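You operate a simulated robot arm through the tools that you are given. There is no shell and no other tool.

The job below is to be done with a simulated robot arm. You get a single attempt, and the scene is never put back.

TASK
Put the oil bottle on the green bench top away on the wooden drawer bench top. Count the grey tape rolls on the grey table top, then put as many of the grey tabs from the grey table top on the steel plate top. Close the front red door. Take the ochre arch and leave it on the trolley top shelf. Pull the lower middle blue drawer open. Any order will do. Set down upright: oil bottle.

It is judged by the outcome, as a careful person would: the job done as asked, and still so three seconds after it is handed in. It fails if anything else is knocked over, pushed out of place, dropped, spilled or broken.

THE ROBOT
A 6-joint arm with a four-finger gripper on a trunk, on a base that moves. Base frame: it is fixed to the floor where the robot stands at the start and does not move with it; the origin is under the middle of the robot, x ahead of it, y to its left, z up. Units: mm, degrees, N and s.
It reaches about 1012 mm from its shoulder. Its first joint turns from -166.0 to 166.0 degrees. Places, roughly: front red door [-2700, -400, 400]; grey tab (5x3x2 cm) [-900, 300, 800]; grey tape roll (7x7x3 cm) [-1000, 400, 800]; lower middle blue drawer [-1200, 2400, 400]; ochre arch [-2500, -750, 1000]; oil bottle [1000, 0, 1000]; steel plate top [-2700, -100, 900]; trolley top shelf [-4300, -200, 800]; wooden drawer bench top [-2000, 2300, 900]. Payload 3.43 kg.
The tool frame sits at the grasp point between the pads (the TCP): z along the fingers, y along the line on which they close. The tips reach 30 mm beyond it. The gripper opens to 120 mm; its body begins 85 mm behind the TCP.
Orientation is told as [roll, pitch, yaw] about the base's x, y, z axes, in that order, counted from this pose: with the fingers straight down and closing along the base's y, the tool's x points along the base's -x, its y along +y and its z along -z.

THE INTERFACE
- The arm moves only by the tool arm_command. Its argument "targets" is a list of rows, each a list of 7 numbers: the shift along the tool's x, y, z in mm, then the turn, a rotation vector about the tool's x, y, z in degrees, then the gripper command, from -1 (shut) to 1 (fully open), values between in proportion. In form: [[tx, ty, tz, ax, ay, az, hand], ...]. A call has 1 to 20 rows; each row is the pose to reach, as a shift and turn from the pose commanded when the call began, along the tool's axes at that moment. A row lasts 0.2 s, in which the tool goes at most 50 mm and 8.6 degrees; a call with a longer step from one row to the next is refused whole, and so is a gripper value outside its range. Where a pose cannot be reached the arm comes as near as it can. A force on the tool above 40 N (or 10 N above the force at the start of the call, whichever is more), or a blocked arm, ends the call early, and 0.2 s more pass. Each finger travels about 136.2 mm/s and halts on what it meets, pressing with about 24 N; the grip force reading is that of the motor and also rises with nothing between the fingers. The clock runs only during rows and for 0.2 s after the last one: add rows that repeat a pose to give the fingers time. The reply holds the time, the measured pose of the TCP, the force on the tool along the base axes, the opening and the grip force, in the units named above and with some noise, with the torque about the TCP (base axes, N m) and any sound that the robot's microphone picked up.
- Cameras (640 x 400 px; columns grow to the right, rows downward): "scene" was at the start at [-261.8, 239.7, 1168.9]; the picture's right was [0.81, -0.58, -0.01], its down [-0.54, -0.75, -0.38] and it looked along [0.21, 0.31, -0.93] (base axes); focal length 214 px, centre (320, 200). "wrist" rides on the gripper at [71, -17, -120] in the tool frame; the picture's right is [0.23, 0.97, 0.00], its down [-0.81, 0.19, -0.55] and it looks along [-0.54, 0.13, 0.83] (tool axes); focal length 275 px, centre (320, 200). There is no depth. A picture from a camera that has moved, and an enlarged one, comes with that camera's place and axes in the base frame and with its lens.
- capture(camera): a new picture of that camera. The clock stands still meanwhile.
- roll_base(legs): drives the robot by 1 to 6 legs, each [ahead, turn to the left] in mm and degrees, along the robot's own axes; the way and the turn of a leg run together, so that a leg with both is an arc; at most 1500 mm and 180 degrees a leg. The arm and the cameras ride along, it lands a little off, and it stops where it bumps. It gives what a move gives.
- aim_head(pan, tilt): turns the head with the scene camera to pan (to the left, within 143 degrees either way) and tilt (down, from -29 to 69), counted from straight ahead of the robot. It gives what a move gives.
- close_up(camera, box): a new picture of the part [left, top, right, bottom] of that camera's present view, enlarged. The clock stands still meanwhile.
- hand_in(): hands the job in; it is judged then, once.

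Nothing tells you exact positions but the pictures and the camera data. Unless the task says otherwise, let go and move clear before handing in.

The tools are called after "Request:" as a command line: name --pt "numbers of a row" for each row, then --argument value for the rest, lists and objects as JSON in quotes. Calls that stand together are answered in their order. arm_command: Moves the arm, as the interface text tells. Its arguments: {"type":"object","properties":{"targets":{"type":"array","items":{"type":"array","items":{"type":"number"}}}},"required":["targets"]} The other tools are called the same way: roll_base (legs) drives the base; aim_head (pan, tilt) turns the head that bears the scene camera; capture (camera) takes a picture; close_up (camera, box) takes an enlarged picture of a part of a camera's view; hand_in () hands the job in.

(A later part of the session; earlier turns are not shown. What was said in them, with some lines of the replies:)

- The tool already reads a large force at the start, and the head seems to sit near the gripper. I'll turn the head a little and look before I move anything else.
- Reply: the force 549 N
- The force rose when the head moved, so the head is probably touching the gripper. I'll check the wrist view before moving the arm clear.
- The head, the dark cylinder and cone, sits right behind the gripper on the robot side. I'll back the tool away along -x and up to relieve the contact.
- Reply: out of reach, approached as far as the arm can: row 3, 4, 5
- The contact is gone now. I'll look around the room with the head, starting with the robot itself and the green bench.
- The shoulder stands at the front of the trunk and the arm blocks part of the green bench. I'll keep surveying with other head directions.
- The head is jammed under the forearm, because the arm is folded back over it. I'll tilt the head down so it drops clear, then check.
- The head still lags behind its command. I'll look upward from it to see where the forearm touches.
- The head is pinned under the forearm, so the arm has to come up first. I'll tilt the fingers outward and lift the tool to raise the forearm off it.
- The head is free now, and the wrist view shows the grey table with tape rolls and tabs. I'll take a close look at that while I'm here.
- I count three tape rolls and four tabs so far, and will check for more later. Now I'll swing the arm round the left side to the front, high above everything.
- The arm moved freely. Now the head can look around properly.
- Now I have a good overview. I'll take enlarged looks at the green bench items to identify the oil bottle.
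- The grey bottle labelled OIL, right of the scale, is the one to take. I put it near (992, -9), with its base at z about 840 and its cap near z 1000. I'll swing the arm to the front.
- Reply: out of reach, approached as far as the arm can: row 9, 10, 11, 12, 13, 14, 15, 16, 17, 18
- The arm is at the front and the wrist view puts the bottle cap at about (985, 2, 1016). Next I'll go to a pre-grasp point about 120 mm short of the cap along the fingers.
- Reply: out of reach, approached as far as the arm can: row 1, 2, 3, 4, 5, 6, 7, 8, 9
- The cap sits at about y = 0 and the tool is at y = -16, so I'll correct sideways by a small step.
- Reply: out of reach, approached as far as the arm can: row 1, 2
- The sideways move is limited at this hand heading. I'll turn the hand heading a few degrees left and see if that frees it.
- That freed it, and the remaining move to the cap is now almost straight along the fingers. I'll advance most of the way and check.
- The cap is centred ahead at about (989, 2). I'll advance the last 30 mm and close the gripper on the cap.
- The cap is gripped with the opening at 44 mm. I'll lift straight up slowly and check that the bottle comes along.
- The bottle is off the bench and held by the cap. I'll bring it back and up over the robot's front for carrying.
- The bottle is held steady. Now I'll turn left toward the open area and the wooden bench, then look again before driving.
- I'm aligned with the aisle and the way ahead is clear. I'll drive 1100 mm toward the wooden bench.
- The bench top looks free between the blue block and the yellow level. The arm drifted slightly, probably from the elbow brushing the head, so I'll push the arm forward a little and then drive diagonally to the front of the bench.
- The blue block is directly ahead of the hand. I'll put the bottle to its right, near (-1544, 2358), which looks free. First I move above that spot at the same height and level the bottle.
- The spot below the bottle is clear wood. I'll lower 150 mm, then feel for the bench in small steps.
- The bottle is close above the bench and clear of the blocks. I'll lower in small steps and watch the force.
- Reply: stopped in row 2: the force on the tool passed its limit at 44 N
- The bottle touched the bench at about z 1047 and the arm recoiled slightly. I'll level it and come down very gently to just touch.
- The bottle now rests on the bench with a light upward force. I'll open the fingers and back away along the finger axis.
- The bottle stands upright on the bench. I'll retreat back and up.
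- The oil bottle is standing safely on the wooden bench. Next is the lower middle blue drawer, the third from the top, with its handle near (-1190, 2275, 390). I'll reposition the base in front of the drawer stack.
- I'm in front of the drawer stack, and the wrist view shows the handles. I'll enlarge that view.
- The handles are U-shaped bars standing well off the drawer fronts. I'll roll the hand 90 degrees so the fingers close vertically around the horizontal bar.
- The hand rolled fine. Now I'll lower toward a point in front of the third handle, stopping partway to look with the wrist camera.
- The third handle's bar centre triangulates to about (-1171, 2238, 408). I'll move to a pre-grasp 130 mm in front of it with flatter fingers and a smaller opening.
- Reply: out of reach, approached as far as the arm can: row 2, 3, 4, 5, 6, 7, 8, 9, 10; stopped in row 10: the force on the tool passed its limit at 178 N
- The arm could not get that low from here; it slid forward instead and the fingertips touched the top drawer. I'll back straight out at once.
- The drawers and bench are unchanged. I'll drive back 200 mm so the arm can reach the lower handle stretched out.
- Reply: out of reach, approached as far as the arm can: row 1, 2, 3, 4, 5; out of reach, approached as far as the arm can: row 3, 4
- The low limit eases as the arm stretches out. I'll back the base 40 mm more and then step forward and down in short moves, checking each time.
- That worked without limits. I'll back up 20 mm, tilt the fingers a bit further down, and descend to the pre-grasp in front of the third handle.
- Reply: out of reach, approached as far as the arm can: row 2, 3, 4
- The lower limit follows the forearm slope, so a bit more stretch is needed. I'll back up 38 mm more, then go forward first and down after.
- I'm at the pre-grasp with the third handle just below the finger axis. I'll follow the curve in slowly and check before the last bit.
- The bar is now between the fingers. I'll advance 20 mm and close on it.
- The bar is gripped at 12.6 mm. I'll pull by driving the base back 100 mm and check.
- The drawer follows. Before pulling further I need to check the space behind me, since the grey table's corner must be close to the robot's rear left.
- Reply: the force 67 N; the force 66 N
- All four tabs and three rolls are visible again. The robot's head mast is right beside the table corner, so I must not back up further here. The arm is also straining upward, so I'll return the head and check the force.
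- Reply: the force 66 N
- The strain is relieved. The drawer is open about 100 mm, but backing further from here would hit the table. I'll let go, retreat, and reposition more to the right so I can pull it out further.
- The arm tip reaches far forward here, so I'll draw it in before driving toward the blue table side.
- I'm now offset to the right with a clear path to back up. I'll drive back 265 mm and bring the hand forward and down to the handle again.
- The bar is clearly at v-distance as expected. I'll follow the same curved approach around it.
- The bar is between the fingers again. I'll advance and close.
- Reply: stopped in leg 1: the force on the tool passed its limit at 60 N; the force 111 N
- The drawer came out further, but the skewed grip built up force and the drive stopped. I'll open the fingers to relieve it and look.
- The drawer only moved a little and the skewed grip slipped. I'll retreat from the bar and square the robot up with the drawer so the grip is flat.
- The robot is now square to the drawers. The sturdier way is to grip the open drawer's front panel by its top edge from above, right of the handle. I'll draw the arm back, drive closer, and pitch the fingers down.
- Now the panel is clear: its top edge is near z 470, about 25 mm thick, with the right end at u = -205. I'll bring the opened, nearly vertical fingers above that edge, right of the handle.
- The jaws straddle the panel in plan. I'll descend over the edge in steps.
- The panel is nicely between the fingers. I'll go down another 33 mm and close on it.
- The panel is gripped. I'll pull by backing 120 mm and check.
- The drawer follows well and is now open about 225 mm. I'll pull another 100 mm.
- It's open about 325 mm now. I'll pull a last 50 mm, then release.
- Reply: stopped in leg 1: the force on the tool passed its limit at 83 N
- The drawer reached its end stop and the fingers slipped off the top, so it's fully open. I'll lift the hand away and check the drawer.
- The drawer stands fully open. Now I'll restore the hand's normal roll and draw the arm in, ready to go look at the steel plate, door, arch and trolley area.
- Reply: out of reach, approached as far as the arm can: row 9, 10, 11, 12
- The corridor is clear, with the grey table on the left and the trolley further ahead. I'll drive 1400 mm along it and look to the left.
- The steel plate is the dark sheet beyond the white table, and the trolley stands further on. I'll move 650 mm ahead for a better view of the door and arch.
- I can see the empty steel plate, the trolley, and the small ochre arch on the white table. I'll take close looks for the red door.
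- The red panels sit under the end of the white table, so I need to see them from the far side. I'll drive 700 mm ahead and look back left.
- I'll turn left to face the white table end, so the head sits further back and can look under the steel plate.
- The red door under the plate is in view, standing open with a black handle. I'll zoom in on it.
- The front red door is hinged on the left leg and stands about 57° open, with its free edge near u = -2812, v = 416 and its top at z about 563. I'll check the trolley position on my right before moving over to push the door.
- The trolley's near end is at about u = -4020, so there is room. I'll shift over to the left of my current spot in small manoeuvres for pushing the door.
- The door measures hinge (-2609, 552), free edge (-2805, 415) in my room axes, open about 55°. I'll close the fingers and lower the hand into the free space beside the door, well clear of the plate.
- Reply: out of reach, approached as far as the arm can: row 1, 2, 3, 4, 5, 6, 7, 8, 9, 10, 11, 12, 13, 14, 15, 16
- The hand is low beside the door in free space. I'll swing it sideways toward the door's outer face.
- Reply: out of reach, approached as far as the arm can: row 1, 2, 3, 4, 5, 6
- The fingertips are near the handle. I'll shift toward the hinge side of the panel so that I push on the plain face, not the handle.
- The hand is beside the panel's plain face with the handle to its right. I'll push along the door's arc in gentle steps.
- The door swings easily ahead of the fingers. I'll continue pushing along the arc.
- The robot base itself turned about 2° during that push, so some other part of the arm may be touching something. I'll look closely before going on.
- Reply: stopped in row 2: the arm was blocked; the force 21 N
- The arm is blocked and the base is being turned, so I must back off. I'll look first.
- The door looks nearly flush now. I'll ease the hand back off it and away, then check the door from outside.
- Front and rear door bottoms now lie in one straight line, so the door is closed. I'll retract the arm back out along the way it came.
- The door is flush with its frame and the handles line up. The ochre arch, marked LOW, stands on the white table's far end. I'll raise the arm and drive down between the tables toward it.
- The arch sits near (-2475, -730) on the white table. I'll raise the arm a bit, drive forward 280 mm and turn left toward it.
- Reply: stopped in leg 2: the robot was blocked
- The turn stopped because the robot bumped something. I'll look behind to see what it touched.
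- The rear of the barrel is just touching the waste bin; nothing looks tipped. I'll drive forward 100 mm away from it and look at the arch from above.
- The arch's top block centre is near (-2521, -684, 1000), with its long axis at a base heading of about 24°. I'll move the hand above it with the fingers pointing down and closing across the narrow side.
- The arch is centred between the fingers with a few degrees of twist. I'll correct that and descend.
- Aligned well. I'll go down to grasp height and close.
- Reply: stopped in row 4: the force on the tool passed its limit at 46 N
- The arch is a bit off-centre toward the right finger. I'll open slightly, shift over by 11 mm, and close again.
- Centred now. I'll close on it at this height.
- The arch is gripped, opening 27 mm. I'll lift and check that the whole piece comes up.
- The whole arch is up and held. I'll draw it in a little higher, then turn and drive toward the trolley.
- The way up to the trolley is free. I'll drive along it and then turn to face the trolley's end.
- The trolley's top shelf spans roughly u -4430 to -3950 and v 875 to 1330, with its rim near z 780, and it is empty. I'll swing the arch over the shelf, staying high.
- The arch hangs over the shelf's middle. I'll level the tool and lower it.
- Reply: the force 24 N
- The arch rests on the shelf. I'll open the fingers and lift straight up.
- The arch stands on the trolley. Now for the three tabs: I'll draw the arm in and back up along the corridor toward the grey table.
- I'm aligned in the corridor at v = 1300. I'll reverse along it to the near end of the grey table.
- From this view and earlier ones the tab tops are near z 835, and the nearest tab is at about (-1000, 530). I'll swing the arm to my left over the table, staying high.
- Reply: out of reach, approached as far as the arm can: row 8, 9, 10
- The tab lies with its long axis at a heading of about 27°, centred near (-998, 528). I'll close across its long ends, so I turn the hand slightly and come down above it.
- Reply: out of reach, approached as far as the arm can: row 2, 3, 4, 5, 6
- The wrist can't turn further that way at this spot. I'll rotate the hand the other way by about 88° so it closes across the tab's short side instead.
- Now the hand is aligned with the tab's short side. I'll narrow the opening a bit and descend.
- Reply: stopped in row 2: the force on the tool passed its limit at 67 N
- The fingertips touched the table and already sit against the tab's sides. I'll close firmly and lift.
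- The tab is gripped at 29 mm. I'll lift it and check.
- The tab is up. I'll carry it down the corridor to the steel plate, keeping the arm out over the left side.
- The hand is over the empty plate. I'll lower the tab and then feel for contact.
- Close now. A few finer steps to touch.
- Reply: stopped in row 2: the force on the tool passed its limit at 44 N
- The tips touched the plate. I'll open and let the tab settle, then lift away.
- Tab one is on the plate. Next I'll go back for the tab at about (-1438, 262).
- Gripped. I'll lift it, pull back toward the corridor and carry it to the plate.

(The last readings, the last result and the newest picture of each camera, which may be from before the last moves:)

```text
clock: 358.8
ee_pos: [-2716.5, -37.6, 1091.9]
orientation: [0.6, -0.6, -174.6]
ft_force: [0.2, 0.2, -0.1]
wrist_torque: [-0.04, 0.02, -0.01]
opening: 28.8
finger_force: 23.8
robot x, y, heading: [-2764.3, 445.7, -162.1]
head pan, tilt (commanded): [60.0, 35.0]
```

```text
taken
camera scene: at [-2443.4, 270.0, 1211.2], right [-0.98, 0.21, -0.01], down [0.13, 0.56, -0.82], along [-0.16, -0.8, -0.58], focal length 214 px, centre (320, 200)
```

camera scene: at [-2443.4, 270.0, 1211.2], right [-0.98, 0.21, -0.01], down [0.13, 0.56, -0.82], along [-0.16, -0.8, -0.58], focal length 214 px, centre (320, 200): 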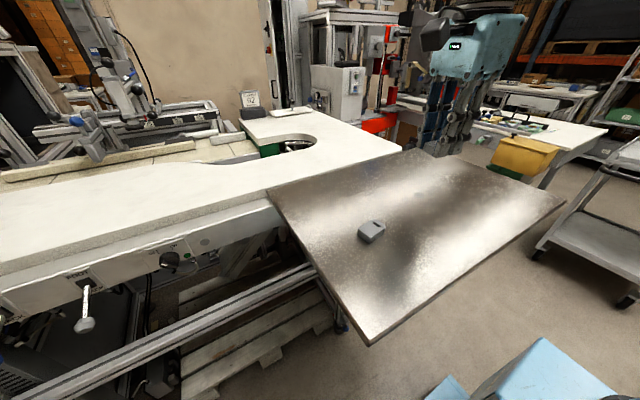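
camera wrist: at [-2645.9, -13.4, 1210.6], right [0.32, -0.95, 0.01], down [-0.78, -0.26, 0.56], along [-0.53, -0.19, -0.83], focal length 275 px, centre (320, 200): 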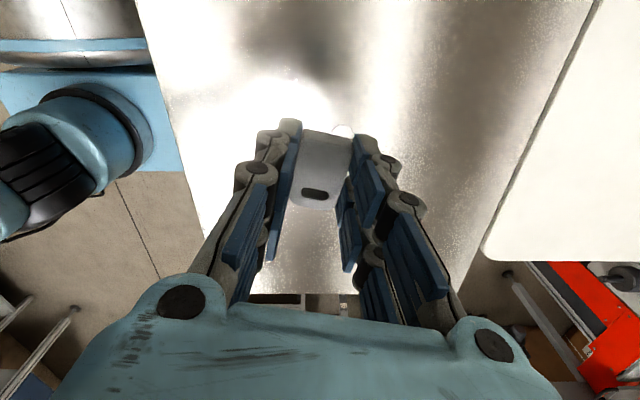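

I'm over the plate's middle, about 150 mm from the first tab. I'll lower this one.

Request:
arm_command --pt "0 0 30 0 0 0 -1" --pt "0 0 60 0 0 0 -1" --pt "0 0 85 0 0 0 -1" --pt "0 0 100 0 0 0 -1" --pt "0 0 106 0 0 0 -1" --pt "0 0 106 0 0 0 -1"

Request:
arm_command --pt "0 0 2 0 0 0 -1" --pt "0 0 4 0 0 0 -1" --pt "0 0 6 0 0 0 -1"

Request:
close_up --camera "scene" --box '[390, 100, 510, 200]'

```text
clock: 360.2
ee_pos: [-2705.8, -34.0, 988.1]
orientation: [0.8, -1.3, -174.6]
ft_force: [0.4, 0.0, 0.4]
wrist_torque: [-0.02, -0.03, -0.03]
opening: 28.5
finger_force: 24.4
robot x, y, heading: [-2761.1, 442.9, -162.2]
head pan, tilt (commanded): [60.0, 35.0]
```

```text
clock: 361.0
ee_pos: [-2705.5, -36.3, 981.2]
orientation: [0.8, -1.2, -174.6]
ft_force: [0.2, 0.4, 0.1]
wrist_torque: [0.0, 0.03, 0.03]
opening: 28.8
finger_force: 23.6
robot x, y, heading: [-2764.4, 443.7, -161.7]
head pan, tilt (commanded): [60.0, 35.0]
```

```text
4.00 times, centred on (450, 150) of scene
camera zoom: at [-2443.4, 269.9, 1211.2], right [-0.98, 0.21, -0.01], down [0.13, 0.56, -0.82], along [-0.16, -0.8, -0.58], focal length 858 px, centre (-200, 400)
```

zoom: 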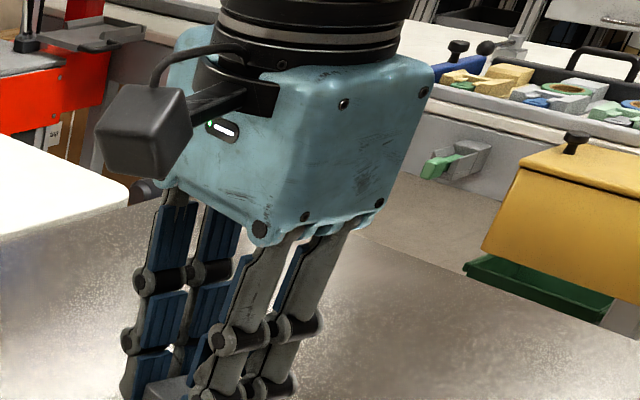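

Request:
arm_command --pt "0 0 1.5 0 0 0 -1" --pt "0 0 3 0 0 0 -1" --pt "0 0 4.5 0 0 0 -1"

Request:
close_up --camera "scene" --box '[380, 140, 500, 240]'

```text
clock: 361.8
ee_pos: [-2707.2, -35.5, 977.2]
orientation: [0.8, -1.2, -174.6]
ft_force: [-0.2, -1.3, 18.5]
wrist_torque: [0.06, -0.26, 0.01]
opening: 28.7
finger_force: 24.2
robot x, y, heading: [-2760.3, 445.2, -162.4]
head pan, tilt (commanded): [60.0, 35.0]
```

```text
4.00 times, centred on (440, 190) of scene
camera zoom: at [-2443.5, 270.2, 1211.3], right [-0.98, 0.21, -0.01], down [0.13, 0.56, -0.82], along [-0.16, -0.8, -0.58], focal length 858 px, centre (-160, 240)
```

zoom: 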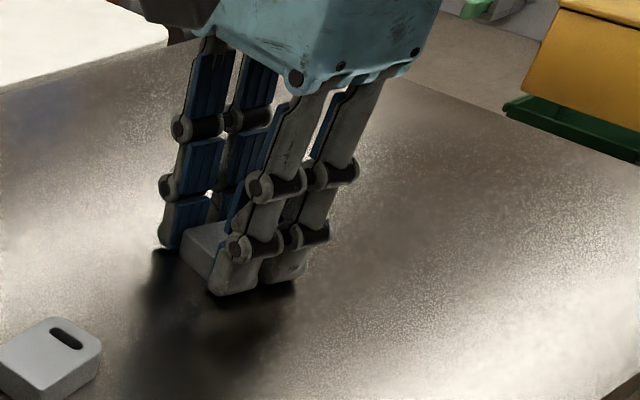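

Contact with about 18 N. I'll release and lift clear.

Request:
arm_command --pt "0 0 -0.5 0 0 0 -0.45" --pt "0 0 -1 0 0 0 -0.3" --pt "0 0 -1 0 0 0 0" --pt "0 0 -1 0 0 0 0.2" --pt "0 0 -15 0 0 0 0.2" --pt "0 0 -45 0 0 0 0.2" --pt "0 0 -85 0 0 0 0.2" --pt "0 0 -125 0 0 0 0.2"

Request:
capture --camera "scene"

Request:
capture --camera "wrist"

```text
clock: 363.6
ee_pos: [-2704.2, -32.8, 1101.2]
orientation: [0.8, -1.4, -174.7]
ft_force: [0.1, -0.3, -0.1]
wrist_torque: [-0.01, 0.01, 0.0]
opening: 72.3
finger_force: 0.0
robot x, y, heading: [-2768.2, 448.4, -162.0]
head pan, tilt (commanded): [60.0, 35.0]
```

```text
taken
camera scene: at [-2443.4, 269.9, 1211.2], right [-0.98, 0.21, -0.01], down [0.13, 0.56, -0.82], along [-0.16, -0.8, -0.58], focal length 214 px, centre (320, 200)
```

scene: 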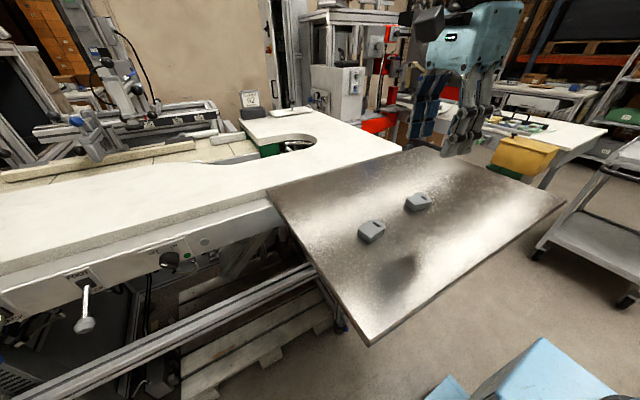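

```text
taken
camera wrist: at [-2632.5, -8.6, 1219.2], right [0.32, -0.95, 0.01], down [-0.78, -0.26, 0.57], along [-0.54, -0.19, -0.82], focal length 275 px, centre (320, 200)
```

wrist: 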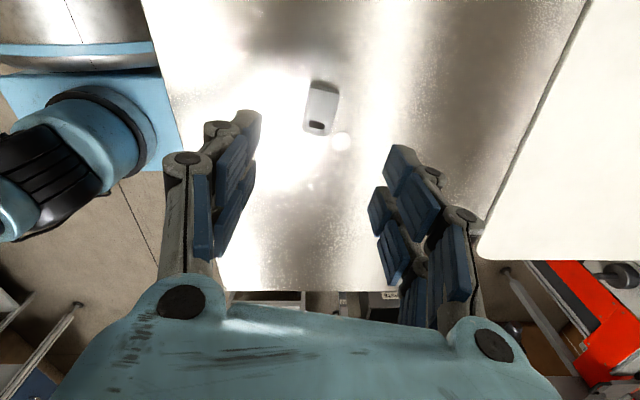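

Two tabs are on the plate. For the third I'll take the one near (-909, 297), driving back along the corridor.

Request:
roll_base --legs '[[-1000, 0], [-830, 0]]'

Request:
capture --camera "wrist"

Request:
capture --camera "scene"

```text
clock: 372.8
ee_pos: [-982.8, 537.4, 1100.7]
orientation: [0.8, -1.4, -174.4]
ft_force: [-0.3, 0.2, 0.3]
wrist_torque: [-0.01, -0.01, -0.01]
opening: 71.7
finger_force: 0.1
robot x, y, heading: [-1044.6, 1013.8, -161.8]
head pan, tilt (commanded): [60.0, 35.0]
```

```text
taken
camera wrist: at [-911.8, 562.6, 1218.8], right [0.32, -0.95, 0.01], down [-0.78, -0.26, 0.57], along [-0.54, -0.19, -0.82], focal length 275 px, centre (320, 200)
```

wrist: 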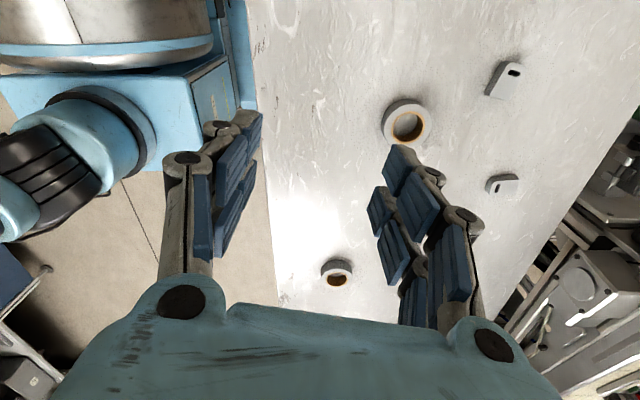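

```text
taken
camera scene: at [-723.6, 841.9, 1211.2], right [-0.98, 0.2, -0.01], down [0.13, 0.56, -0.82], along [-0.16, -0.8, -0.58], focal length 214 px, centre (320, 200)
```

scene: 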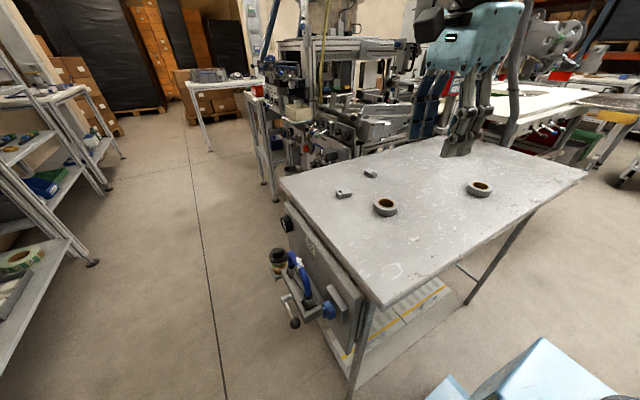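

Request:
close_up --camera "wrist" --box '[440, 30, 580, 130]'

Request:
close_up --camera "wrist" --box '[440, 130, 580, 230]'

```text
4.00 times, centred on (510, 80) of wrist
camera zoom: at [-911.8, 562.6, 1218.8], right [0.32, -0.95, 0.01], down [-0.78, -0.26, 0.57], along [-0.54, -0.19, -0.82], focal length 1101 px, centre (-440, 680)
```

zoom: 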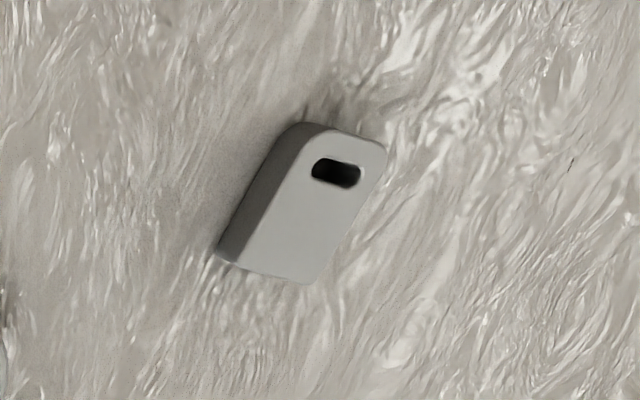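

```text
4.00 times, centred on (510, 180) of wrist
camera zoom: at [-911.8, 562.6, 1218.8], right [0.32, -0.95, 0.01], down [-0.78, -0.26, 0.57], along [-0.54, -0.19, -0.82], focal length 1101 px, centre (-440, 280)
```

zoom: 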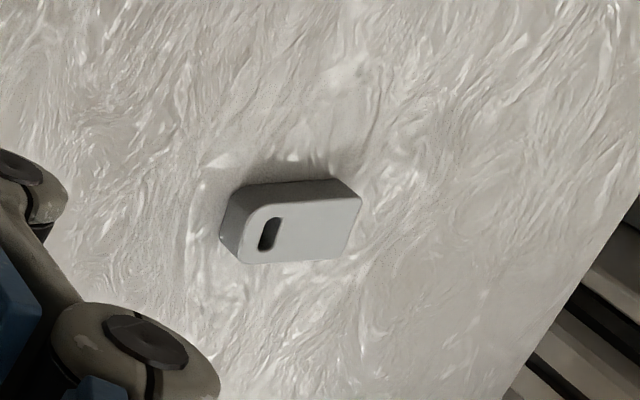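

The tab at (-908, 298) already lines up with the hand's heading, and the tape roll is clear of the fingers. I'll move above it.

Request:
arm_command --pt "6.9 30.7 21.2 0.1 0.2 0.1 0.2" --pt "13.9 61.4 42.4 0.2 0.4 0.3 0.2" --pt "20.8 92.1 63.5 0.3 0.5 0.4 0.2" --pt "27.7 122.9 84.7 0.4 0.7 0.6 0.2" --pt "34.6 153.6 105.9 0.5 0.9 0.7 0.1" --pt "41.6 184.3 127.1 0.6 1.1 0.8 0" --pt "48.5 215 148.2 0.7 1.2 1 0" --pt "55.4 245.7 169.4 0.8 1.4 1.1 0" --pt "55.4 245.7 169.4 0.8 1.4 1.1 0"

Request:
capture --camera "wrist"

Request:
capture --camera "scene"

```text
clock: 374.8
ee_pos: [-896.3, 299.2, 935.8]
orientation: [0.3, -0.5, -175.4]
ft_force: [0.0, 0.5, 0.8]
wrist_torque: [0.0, -0.01, 0.0]
opening: 60.1
finger_force: 0.0
robot x, y, heading: [-1041.1, 1016.7, -162.0]
head pan, tilt (commanded): [60.0, 35.0]
```

```text
taken
camera wrist: at [-826.4, 321.1, 1054.6], right [0.31, -0.95, 0.0], down [-0.79, -0.25, 0.56], along [-0.53, -0.17, -0.83], focal length 275 px, centre (320, 200)
```

wrist: 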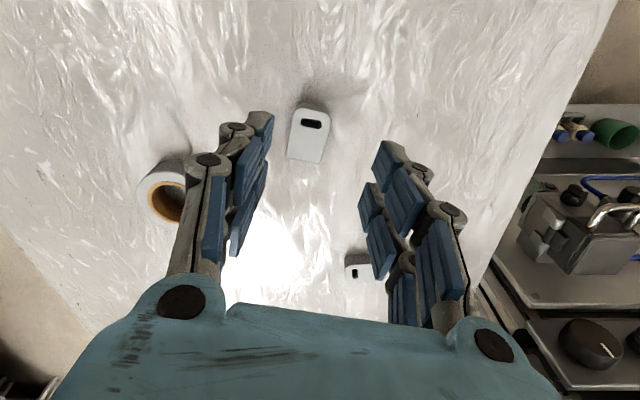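

```text
taken
camera scene: at [-723.6, 841.7, 1211.2], right [-0.98, 0.2, -0.01], down [0.13, 0.56, -0.82], along [-0.16, -0.8, -0.58], focal length 214 px, centre (320, 200)
```

scene: 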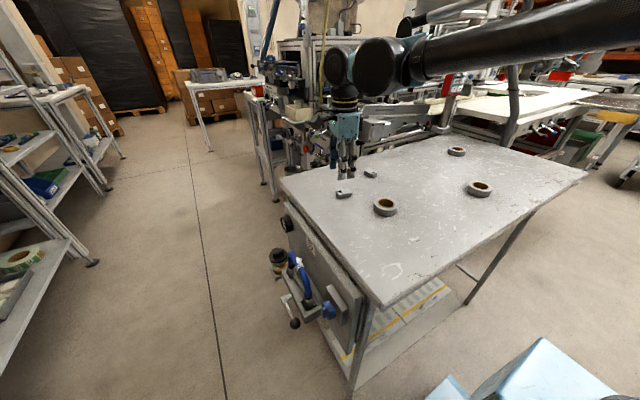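

Request:
arm_command --pt "-5 -2.5 20 0 0 -1.5 -0.05" --pt "-9.5 -5 42 0 0 -3 -0.1" --pt "-9.5 -5 58 0 0 -3 -0.1" --pt "-9.5 -5 68 0 0 -3 -0.1" --pt "-9.5 -5 68 0 0 -3 -0.1"

Request:
capture --camera "wrist"

Request:
close_up --camera "scene" --box '[300, 150, 400, 220]'

```text
clock: 376.0
ee_pos: [-906.6, 301.2, 867.6]
orientation: [0.2, -0.5, -172.4]
ft_force: [-0.1, -0.2, 0.3]
wrist_torque: [-0.04, 0.02, 0.02]
opening: 53.9
finger_force: 0.0
robot x, y, heading: [-1045.8, 1015.4, -161.7]
head pan, tilt (commanded): [60.0, 35.0]
```

```text
taken
camera wrist: at [-837.7, 328.7, 986.0], right [0.36, -0.93, 0.0], down [-0.77, -0.29, 0.56], along [-0.52, -0.2, -0.83], focal length 275 px, centre (320, 200)
```

wrist: 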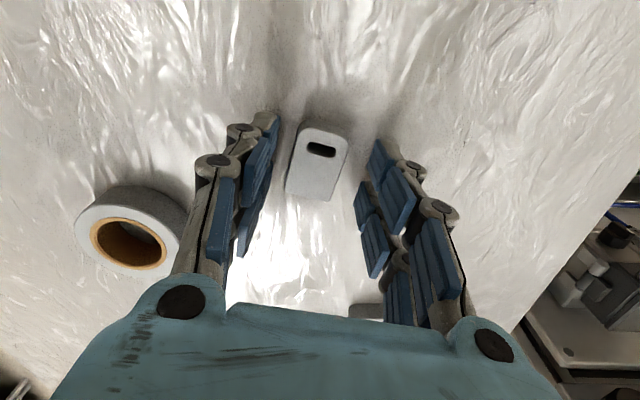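

```text
5.71 times, centred on (350, 185) of scene
camera zoom: at [-723.6, 841.6, 1211.2], right [-0.98, 0.2, -0.01], down [0.13, 0.56, -0.82], along [-0.16, -0.8, -0.58], focal length 1226 px, centre (149, 286)
```

zoom: 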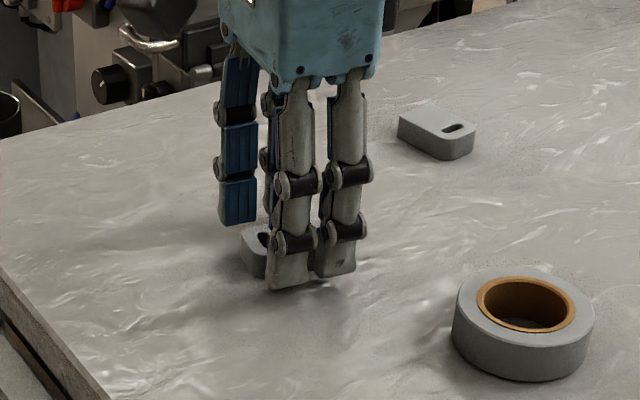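

Request:
arm_command --pt "0 0 2.5 0 0 0 -0.1" --pt "0 0 5 0 0 0 -0.3" --pt "0 0 5 0 0 0 -0.6" --pt "0 0 5 0 0 0 -1" --pt "0 0 5 0 0 0 -1" --pt "0 0 5 0 0 0 -1"

Request:
capture --camera "wrist"

```text
clock: 377.4
ee_pos: [-907.5, 301.9, 862.2]
orientation: [0.3, -0.4, -172.6]
ft_force: [-0.4, 0.0, 0.2]
wrist_torque: [0.0, -0.01, -0.01]
opening: 28.8
finger_force: 23.7
robot x, y, heading: [-1043.1, 1017.0, -161.6]
head pan, tilt (commanded): [60.0, 35.0]
```

```text
taken
camera wrist: at [-837.8, 328.7, 981.3], right [0.36, -0.93, 0.0], down [-0.77, -0.29, 0.56], along [-0.52, -0.2, -0.83], focal length 275 px, centre (320, 200)
```

wrist: 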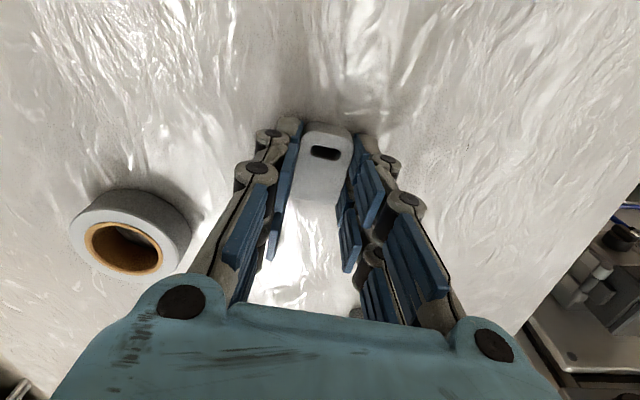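

Third tab gripped. I'll lift it and draw it back to the corridor side.

Request:
arm_command --pt "0 0 -15 0 0 0 -1" --pt "0 0 -40 0 0 0 -1" --pt "0 0 -75 0 0 0 -1" --pt "-3 -15 -110 0 0 0 -1" --pt "-8 -40 -142 0 0 0 -1" --pt "-14 -72 -170 0 0 0 -1" --pt "-20 -106 -192 0 0 0 -1" --pt "-27 -142 -208 0 0 0 -1" --pt "-34 -180 -222 0 0 0 -1" --pt "-40 -215 -230 0 0 0 -1" --pt "-45 -240 -230 0 0 0 -1"

Request:
capture --camera "wrist"

Request:
capture --camera "scene"

```text
clock: 379.8
ee_pos: [-982.3, 537.0, 1090.4]
orientation: [0.3, -0.4, -172.5]
ft_force: [-0.8, -0.8, -0.1]
wrist_torque: [0.03, -0.01, 0.02]
opening: 28.7
finger_force: 24.3
robot x, y, heading: [-1047.1, 1017.6, -161.9]
head pan, tilt (commanded): [60.0, 35.0]
```

```text
taken
camera wrist: at [-912.2, 563.1, 1210.8], right [0.36, -0.93, 0.0], down [-0.77, -0.29, 0.56], along [-0.52, -0.2, -0.83], focal length 275 px, centre (320, 200)
```

wrist: 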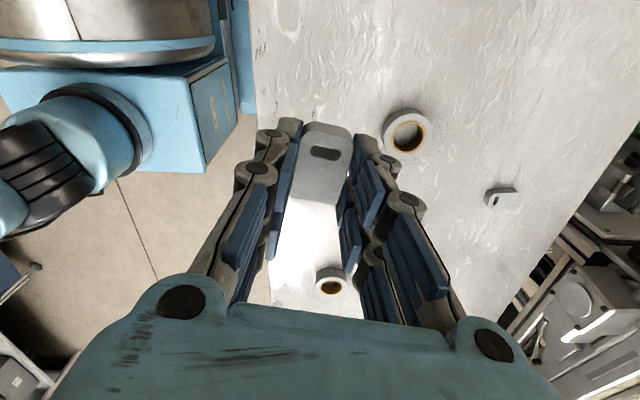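

```text
taken
camera scene: at [-723.5, 841.8, 1211.2], right [-0.98, 0.2, -0.01], down [0.13, 0.56, -0.82], along [-0.16, -0.8, -0.58], focal length 214 px, centre (320, 200)
```

scene: 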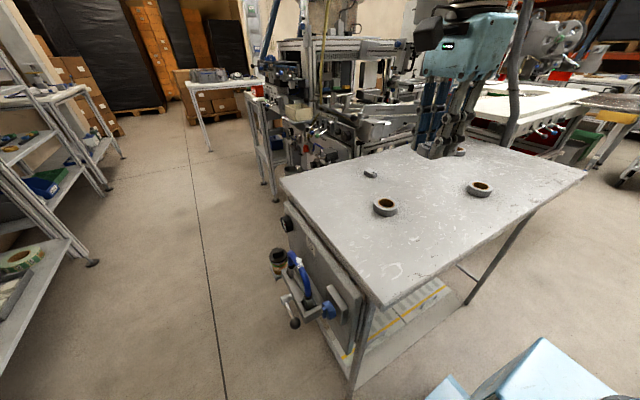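

Request:
roll_base --legs '[[1000, 0], [970, 0]]'

Request:
capture --camera "wrist"

Request:
capture --camera "scene"

```text
clock: 389.7
ee_pos: [-2836.3, -72.4, 1091.8]
orientation: [0.1, -0.6, -172.6]
ft_force: [-0.7, 0.1, 0.8]
wrist_torque: [0.0, 0.03, -0.02]
opening: 28.5
finger_force: 24.0
robot x, y, heading: [-2895.2, 404.6, -162.0]
head pan, tilt (commanded): [60.0, 35.0]
```

```text
taken
camera wrist: at [-2766.6, -46.0, 1210.9], right [0.35, -0.94, 0.0], down [-0.77, -0.29, 0.56], along [-0.52, -0.2, -0.83], focal length 275 px, centre (320, 200)
```

wrist: 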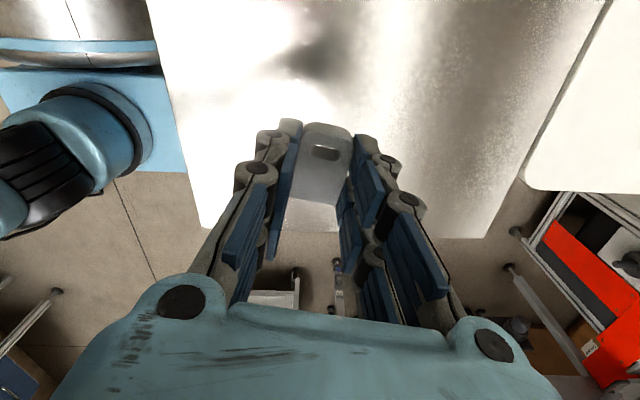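

```text
taken
camera scene: at [-2577.3, 232.7, 1211.2], right [-0.98, 0.21, -0.01], down [0.13, 0.56, -0.82], along [-0.16, -0.8, -0.58], focal length 214 px, centre (320, 200)
```

scene: 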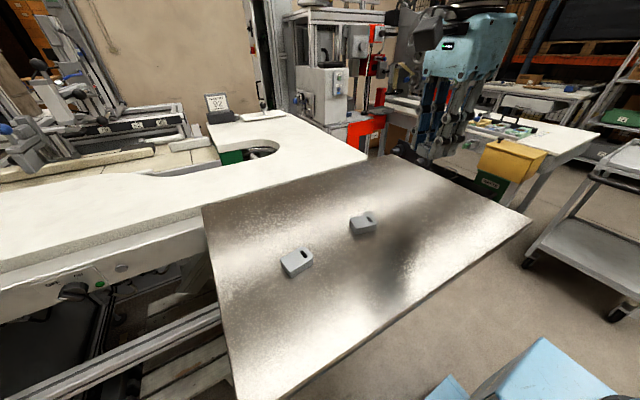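

Over the plate beside the second tab. I'll lower the third one.

Request:
arm_command --pt "0 0 30 0 0 0 -1" --pt "0 0 60 0 0 0 -1" --pt "0 0 85 0 0 0 -1" --pt "0 0 100 0 0 0 -1" --pt "0 0 108 0 0 0 -1" --pt "0 0 108 0 0 0 -1"

Request:
arm_command --pt "0 0 2 0 0 0 -1" --pt "0 0 4 0 0 0 -1" --pt "0 0 5.5 0 0 0 -1"

Request:
close_up --camera "scene" --box '[380, 120, 500, 220]'

```text
clock: 391.1
ee_pos: [-2826.1, -68.5, 985.0]
orientation: [0.3, -1.3, -172.5]
ft_force: [0.6, 0.1, -0.3]
wrist_torque: [-0.02, 0.04, 0.0]
opening: 28.8
finger_force: 23.9
robot x, y, heading: [-2893.5, 408.2, -161.7]
head pan, tilt (commanded): [60.0, 35.0]
```

```text
clock: 391.9
ee_pos: [-2826.3, -68.6, 978.8]
orientation: [0.2, -1.2, -172.5]
ft_force: [0.7, -0.8, -0.7]
wrist_torque: [0.01, 0.03, -0.04]
opening: 28.8
finger_force: 24.3
robot x, y, heading: [-2896.0, 406.7, -161.9]
head pan, tilt (commanded): [60.0, 35.0]
```

```text
4.00 times, centred on (440, 170) of scene
camera zoom: at [-2577.3, 232.7, 1211.2], right [-0.98, 0.21, -0.01], down [0.13, 0.56, -0.82], along [-0.16, -0.8, -0.58], focal length 858 px, centre (-160, 320)
```

zoom: 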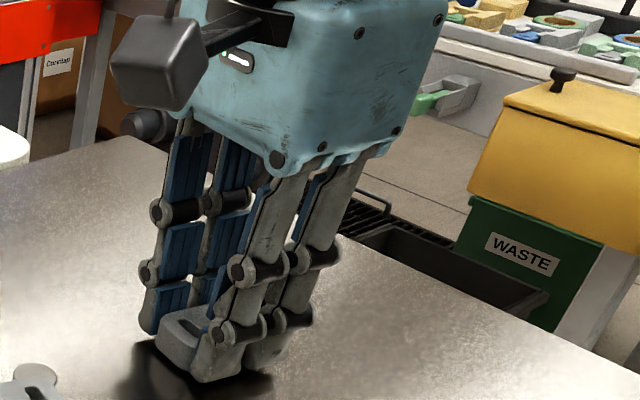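

Request:
arm_command --pt "0 0 1.5 0 0 0 -1" --pt "0 0 3 0 0 0 -1"

```text
clock: 392.5
ee_pos: [-2826.8, -68.8, 977.3]
orientation: [0.4, -1.3, -172.6]
ft_force: [0.2, 0.6, 8.7]
wrist_torque: [0.06, -0.19, 0.01]
opening: 28.9
finger_force: 23.4
robot x, y, heading: [-2897.9, 410.4, -162.0]
head pan, tilt (commanded): [60.0, 35.0]
```

Contact. I'll release and lift.

Request:
arm_command --pt "0 0 0 0 0 0 -0.45" --pt "0 0 -0.5 0 0 0 -0.3" --pt "0 0 -0.5 0 0 0 0" --pt "0 0 -0.5 0 0 0 0.2" --pt "0 0 -15 0 0 0 0.2" --pt "0 0 -45 0 0 0 0.2" --pt "0 0 -85 0 0 0 0.2" --pt "0 0 -125 0 0 0 0.2" --pt "0 0 -160 0 0 0 0.2"

Request:
capture --camera "scene"

Request:
close_up --camera "scene" --box '[250, 140, 530, 310]'

```text
clock: 394.5
ee_pos: [-2821.9, -68.5, 1137.1]
orientation: [0.3, -1.2, -172.6]
ft_force: [-0.3, -0.6, 0.0]
wrist_torque: [0.01, -0.03, 0.02]
opening: 71.9
finger_force: 0.0
robot x, y, heading: [-2898.0, 406.7, -161.7]
head pan, tilt (commanded): [60.0, 35.0]
```

```text
taken
camera scene: at [-2577.3, 232.6, 1211.2], right [-0.98, 0.21, -0.01], down [0.13, 0.56, -0.82], along [-0.16, -0.8, -0.58], focal length 214 px, centre (320, 200)
```

scene: 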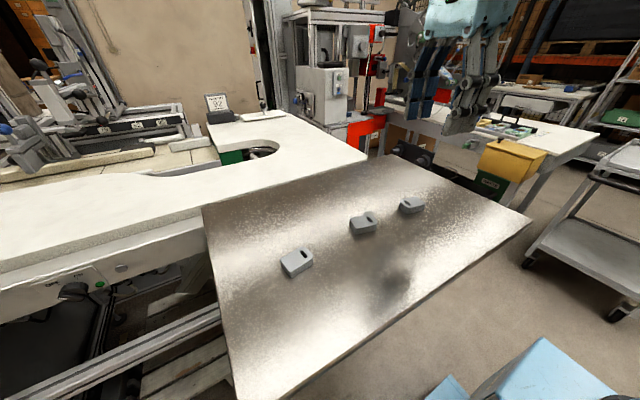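

```text
2.29 times, centred on (390, 225) of scene
camera zoom: at [-2577.3, 232.6, 1211.2], right [-0.98, 0.21, -0.01], down [0.13, 0.56, -0.82], along [-0.16, -0.8, -0.58], focal length 490 px, centre (160, 143)
```

zoom: 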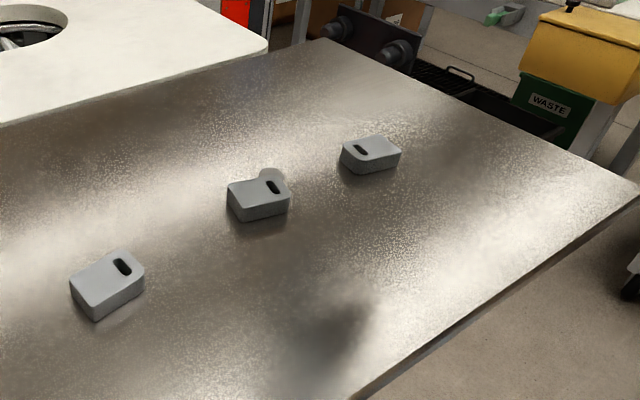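

All three tabs are on the plate. I'll pull the arm back over the corridor and then check everything once more.

Request:
arm_command --pt "-7 -39 -4 0 0 0 0.2" --pt "-15 -79 -8 0 0 0 0.2" --pt "-22 -118 -12 0 0 0 0.2" --pt "-30 -158 -16 0 0 0 0.2" --pt "-37 -197 -20 0 0 0 0.2"

Request:
aim_head --pan 10 --tilt 20

Request:
capture --camera "scene"

Request:
close_up --camera "scene" --box '[200, 120, 440, 280]'

```text
clock: 395.7
ee_pos: [-2886.0, 125.0, 1156.4]
orientation: [0.4, -1.3, -172.6]
ft_force: [1.0, -0.3, -0.1]
wrist_torque: [0.01, 0.06, 0.02]
opening: 72.1
finger_force: 0.0
robot x, y, heading: [-2900.4, 408.0, -161.9]
head pan, tilt (commanded): [60.0, 35.0]
```

```text
clock: 396.9
ee_pos: [-2885.5, 124.0, 1157.0]
orientation: [0.3, -1.2, -172.6]
ft_force: [0.2, -0.2, 0.2]
wrist_torque: [-0.01, -0.04, 0.01]
opening: 72.1
finger_force: 0.1
robot x, y, heading: [-2895.7, 410.2, -161.6]
head pan, tilt (commanded): [10.0, 20.0]
```

```text
taken
camera scene: at [-2641.6, 274.9, 1234.4], right [-0.47, 0.88, 0.0], down [0.31, 0.17, -0.94], along [-0.82, -0.44, -0.35], focal length 214 px, centre (320, 200)
```

scene: 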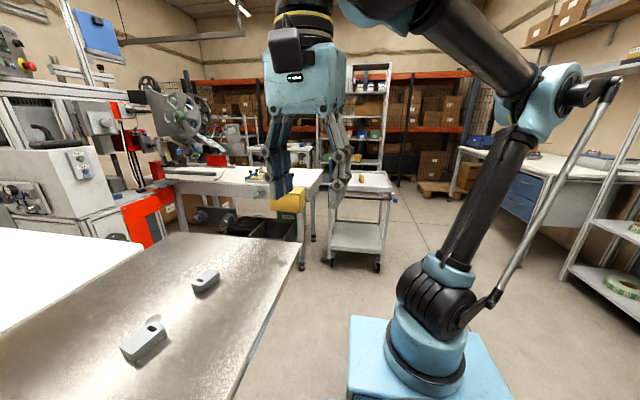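

```text
2.50 times, centred on (320, 200) of scene
camera zoom: at [-2641.6, 274.9, 1234.4], right [-0.47, 0.88, 0.0], down [0.31, 0.17, -0.94], along [-0.82, -0.44, -0.35], focal length 536 px, centre (320, 200)
```

zoom: 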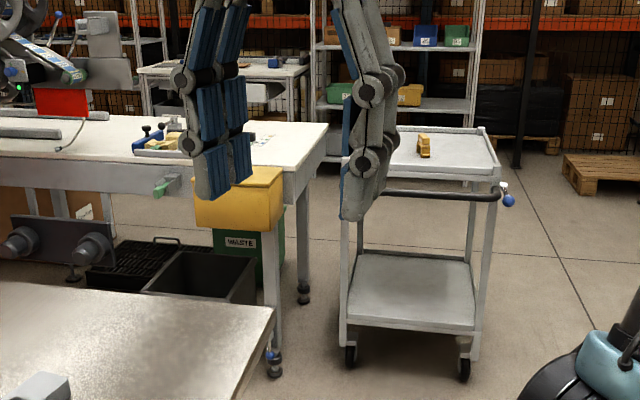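

I see the arch standing on the trolley, three tabs resting on the steel plate, and the bins upright. The door was flush when I last saw it, as were the open drawer and the oil bottle in their places. The hand is empty and clear, so I'll hand in.

Request:
hand_in

```text
The job is handed in.
```

I did all five parts and handed the job in. I haven't seen a verdict.

- **Oil bottle:** it stands upright on the wooden drawer bench top, between the blue block and the yellow level.
- **Tabs:** I counted three grey tape rolls on the grey table, so I moved three of the four grey tabs to the steel plate top.
- **Front red door:** I pushed it shut. When I last looked, it was flush with its frame and in line with the rear door.
- **Ochre arch:** it stands on the trolley top shelf.
- **Lower middle blue drawer:** I pulled it out until it hit its end stop, roughly 330 mm.

I didn't go back for a last look at the bottle, door or drawer before handing in. They were in place when I last saw them, and I worked nowhere near them afterwards.

Three contacts along the way could matter:

- **Top blue drawer:** while I was lining up on the lower drawer, the fingertips pressed against the closed top drawer with up to 178 N. It stayed shut.
- **Red door:** the last push on the door met enough resistance to turn the robot base by about 6°. I saw nothing shifted afterwards.
- **Waste bin:** the robot's rear bumped the grey waste bin near the yellow-bin table and stopped there. The bin stayed upright, but I didn't check whether it moved slightly.
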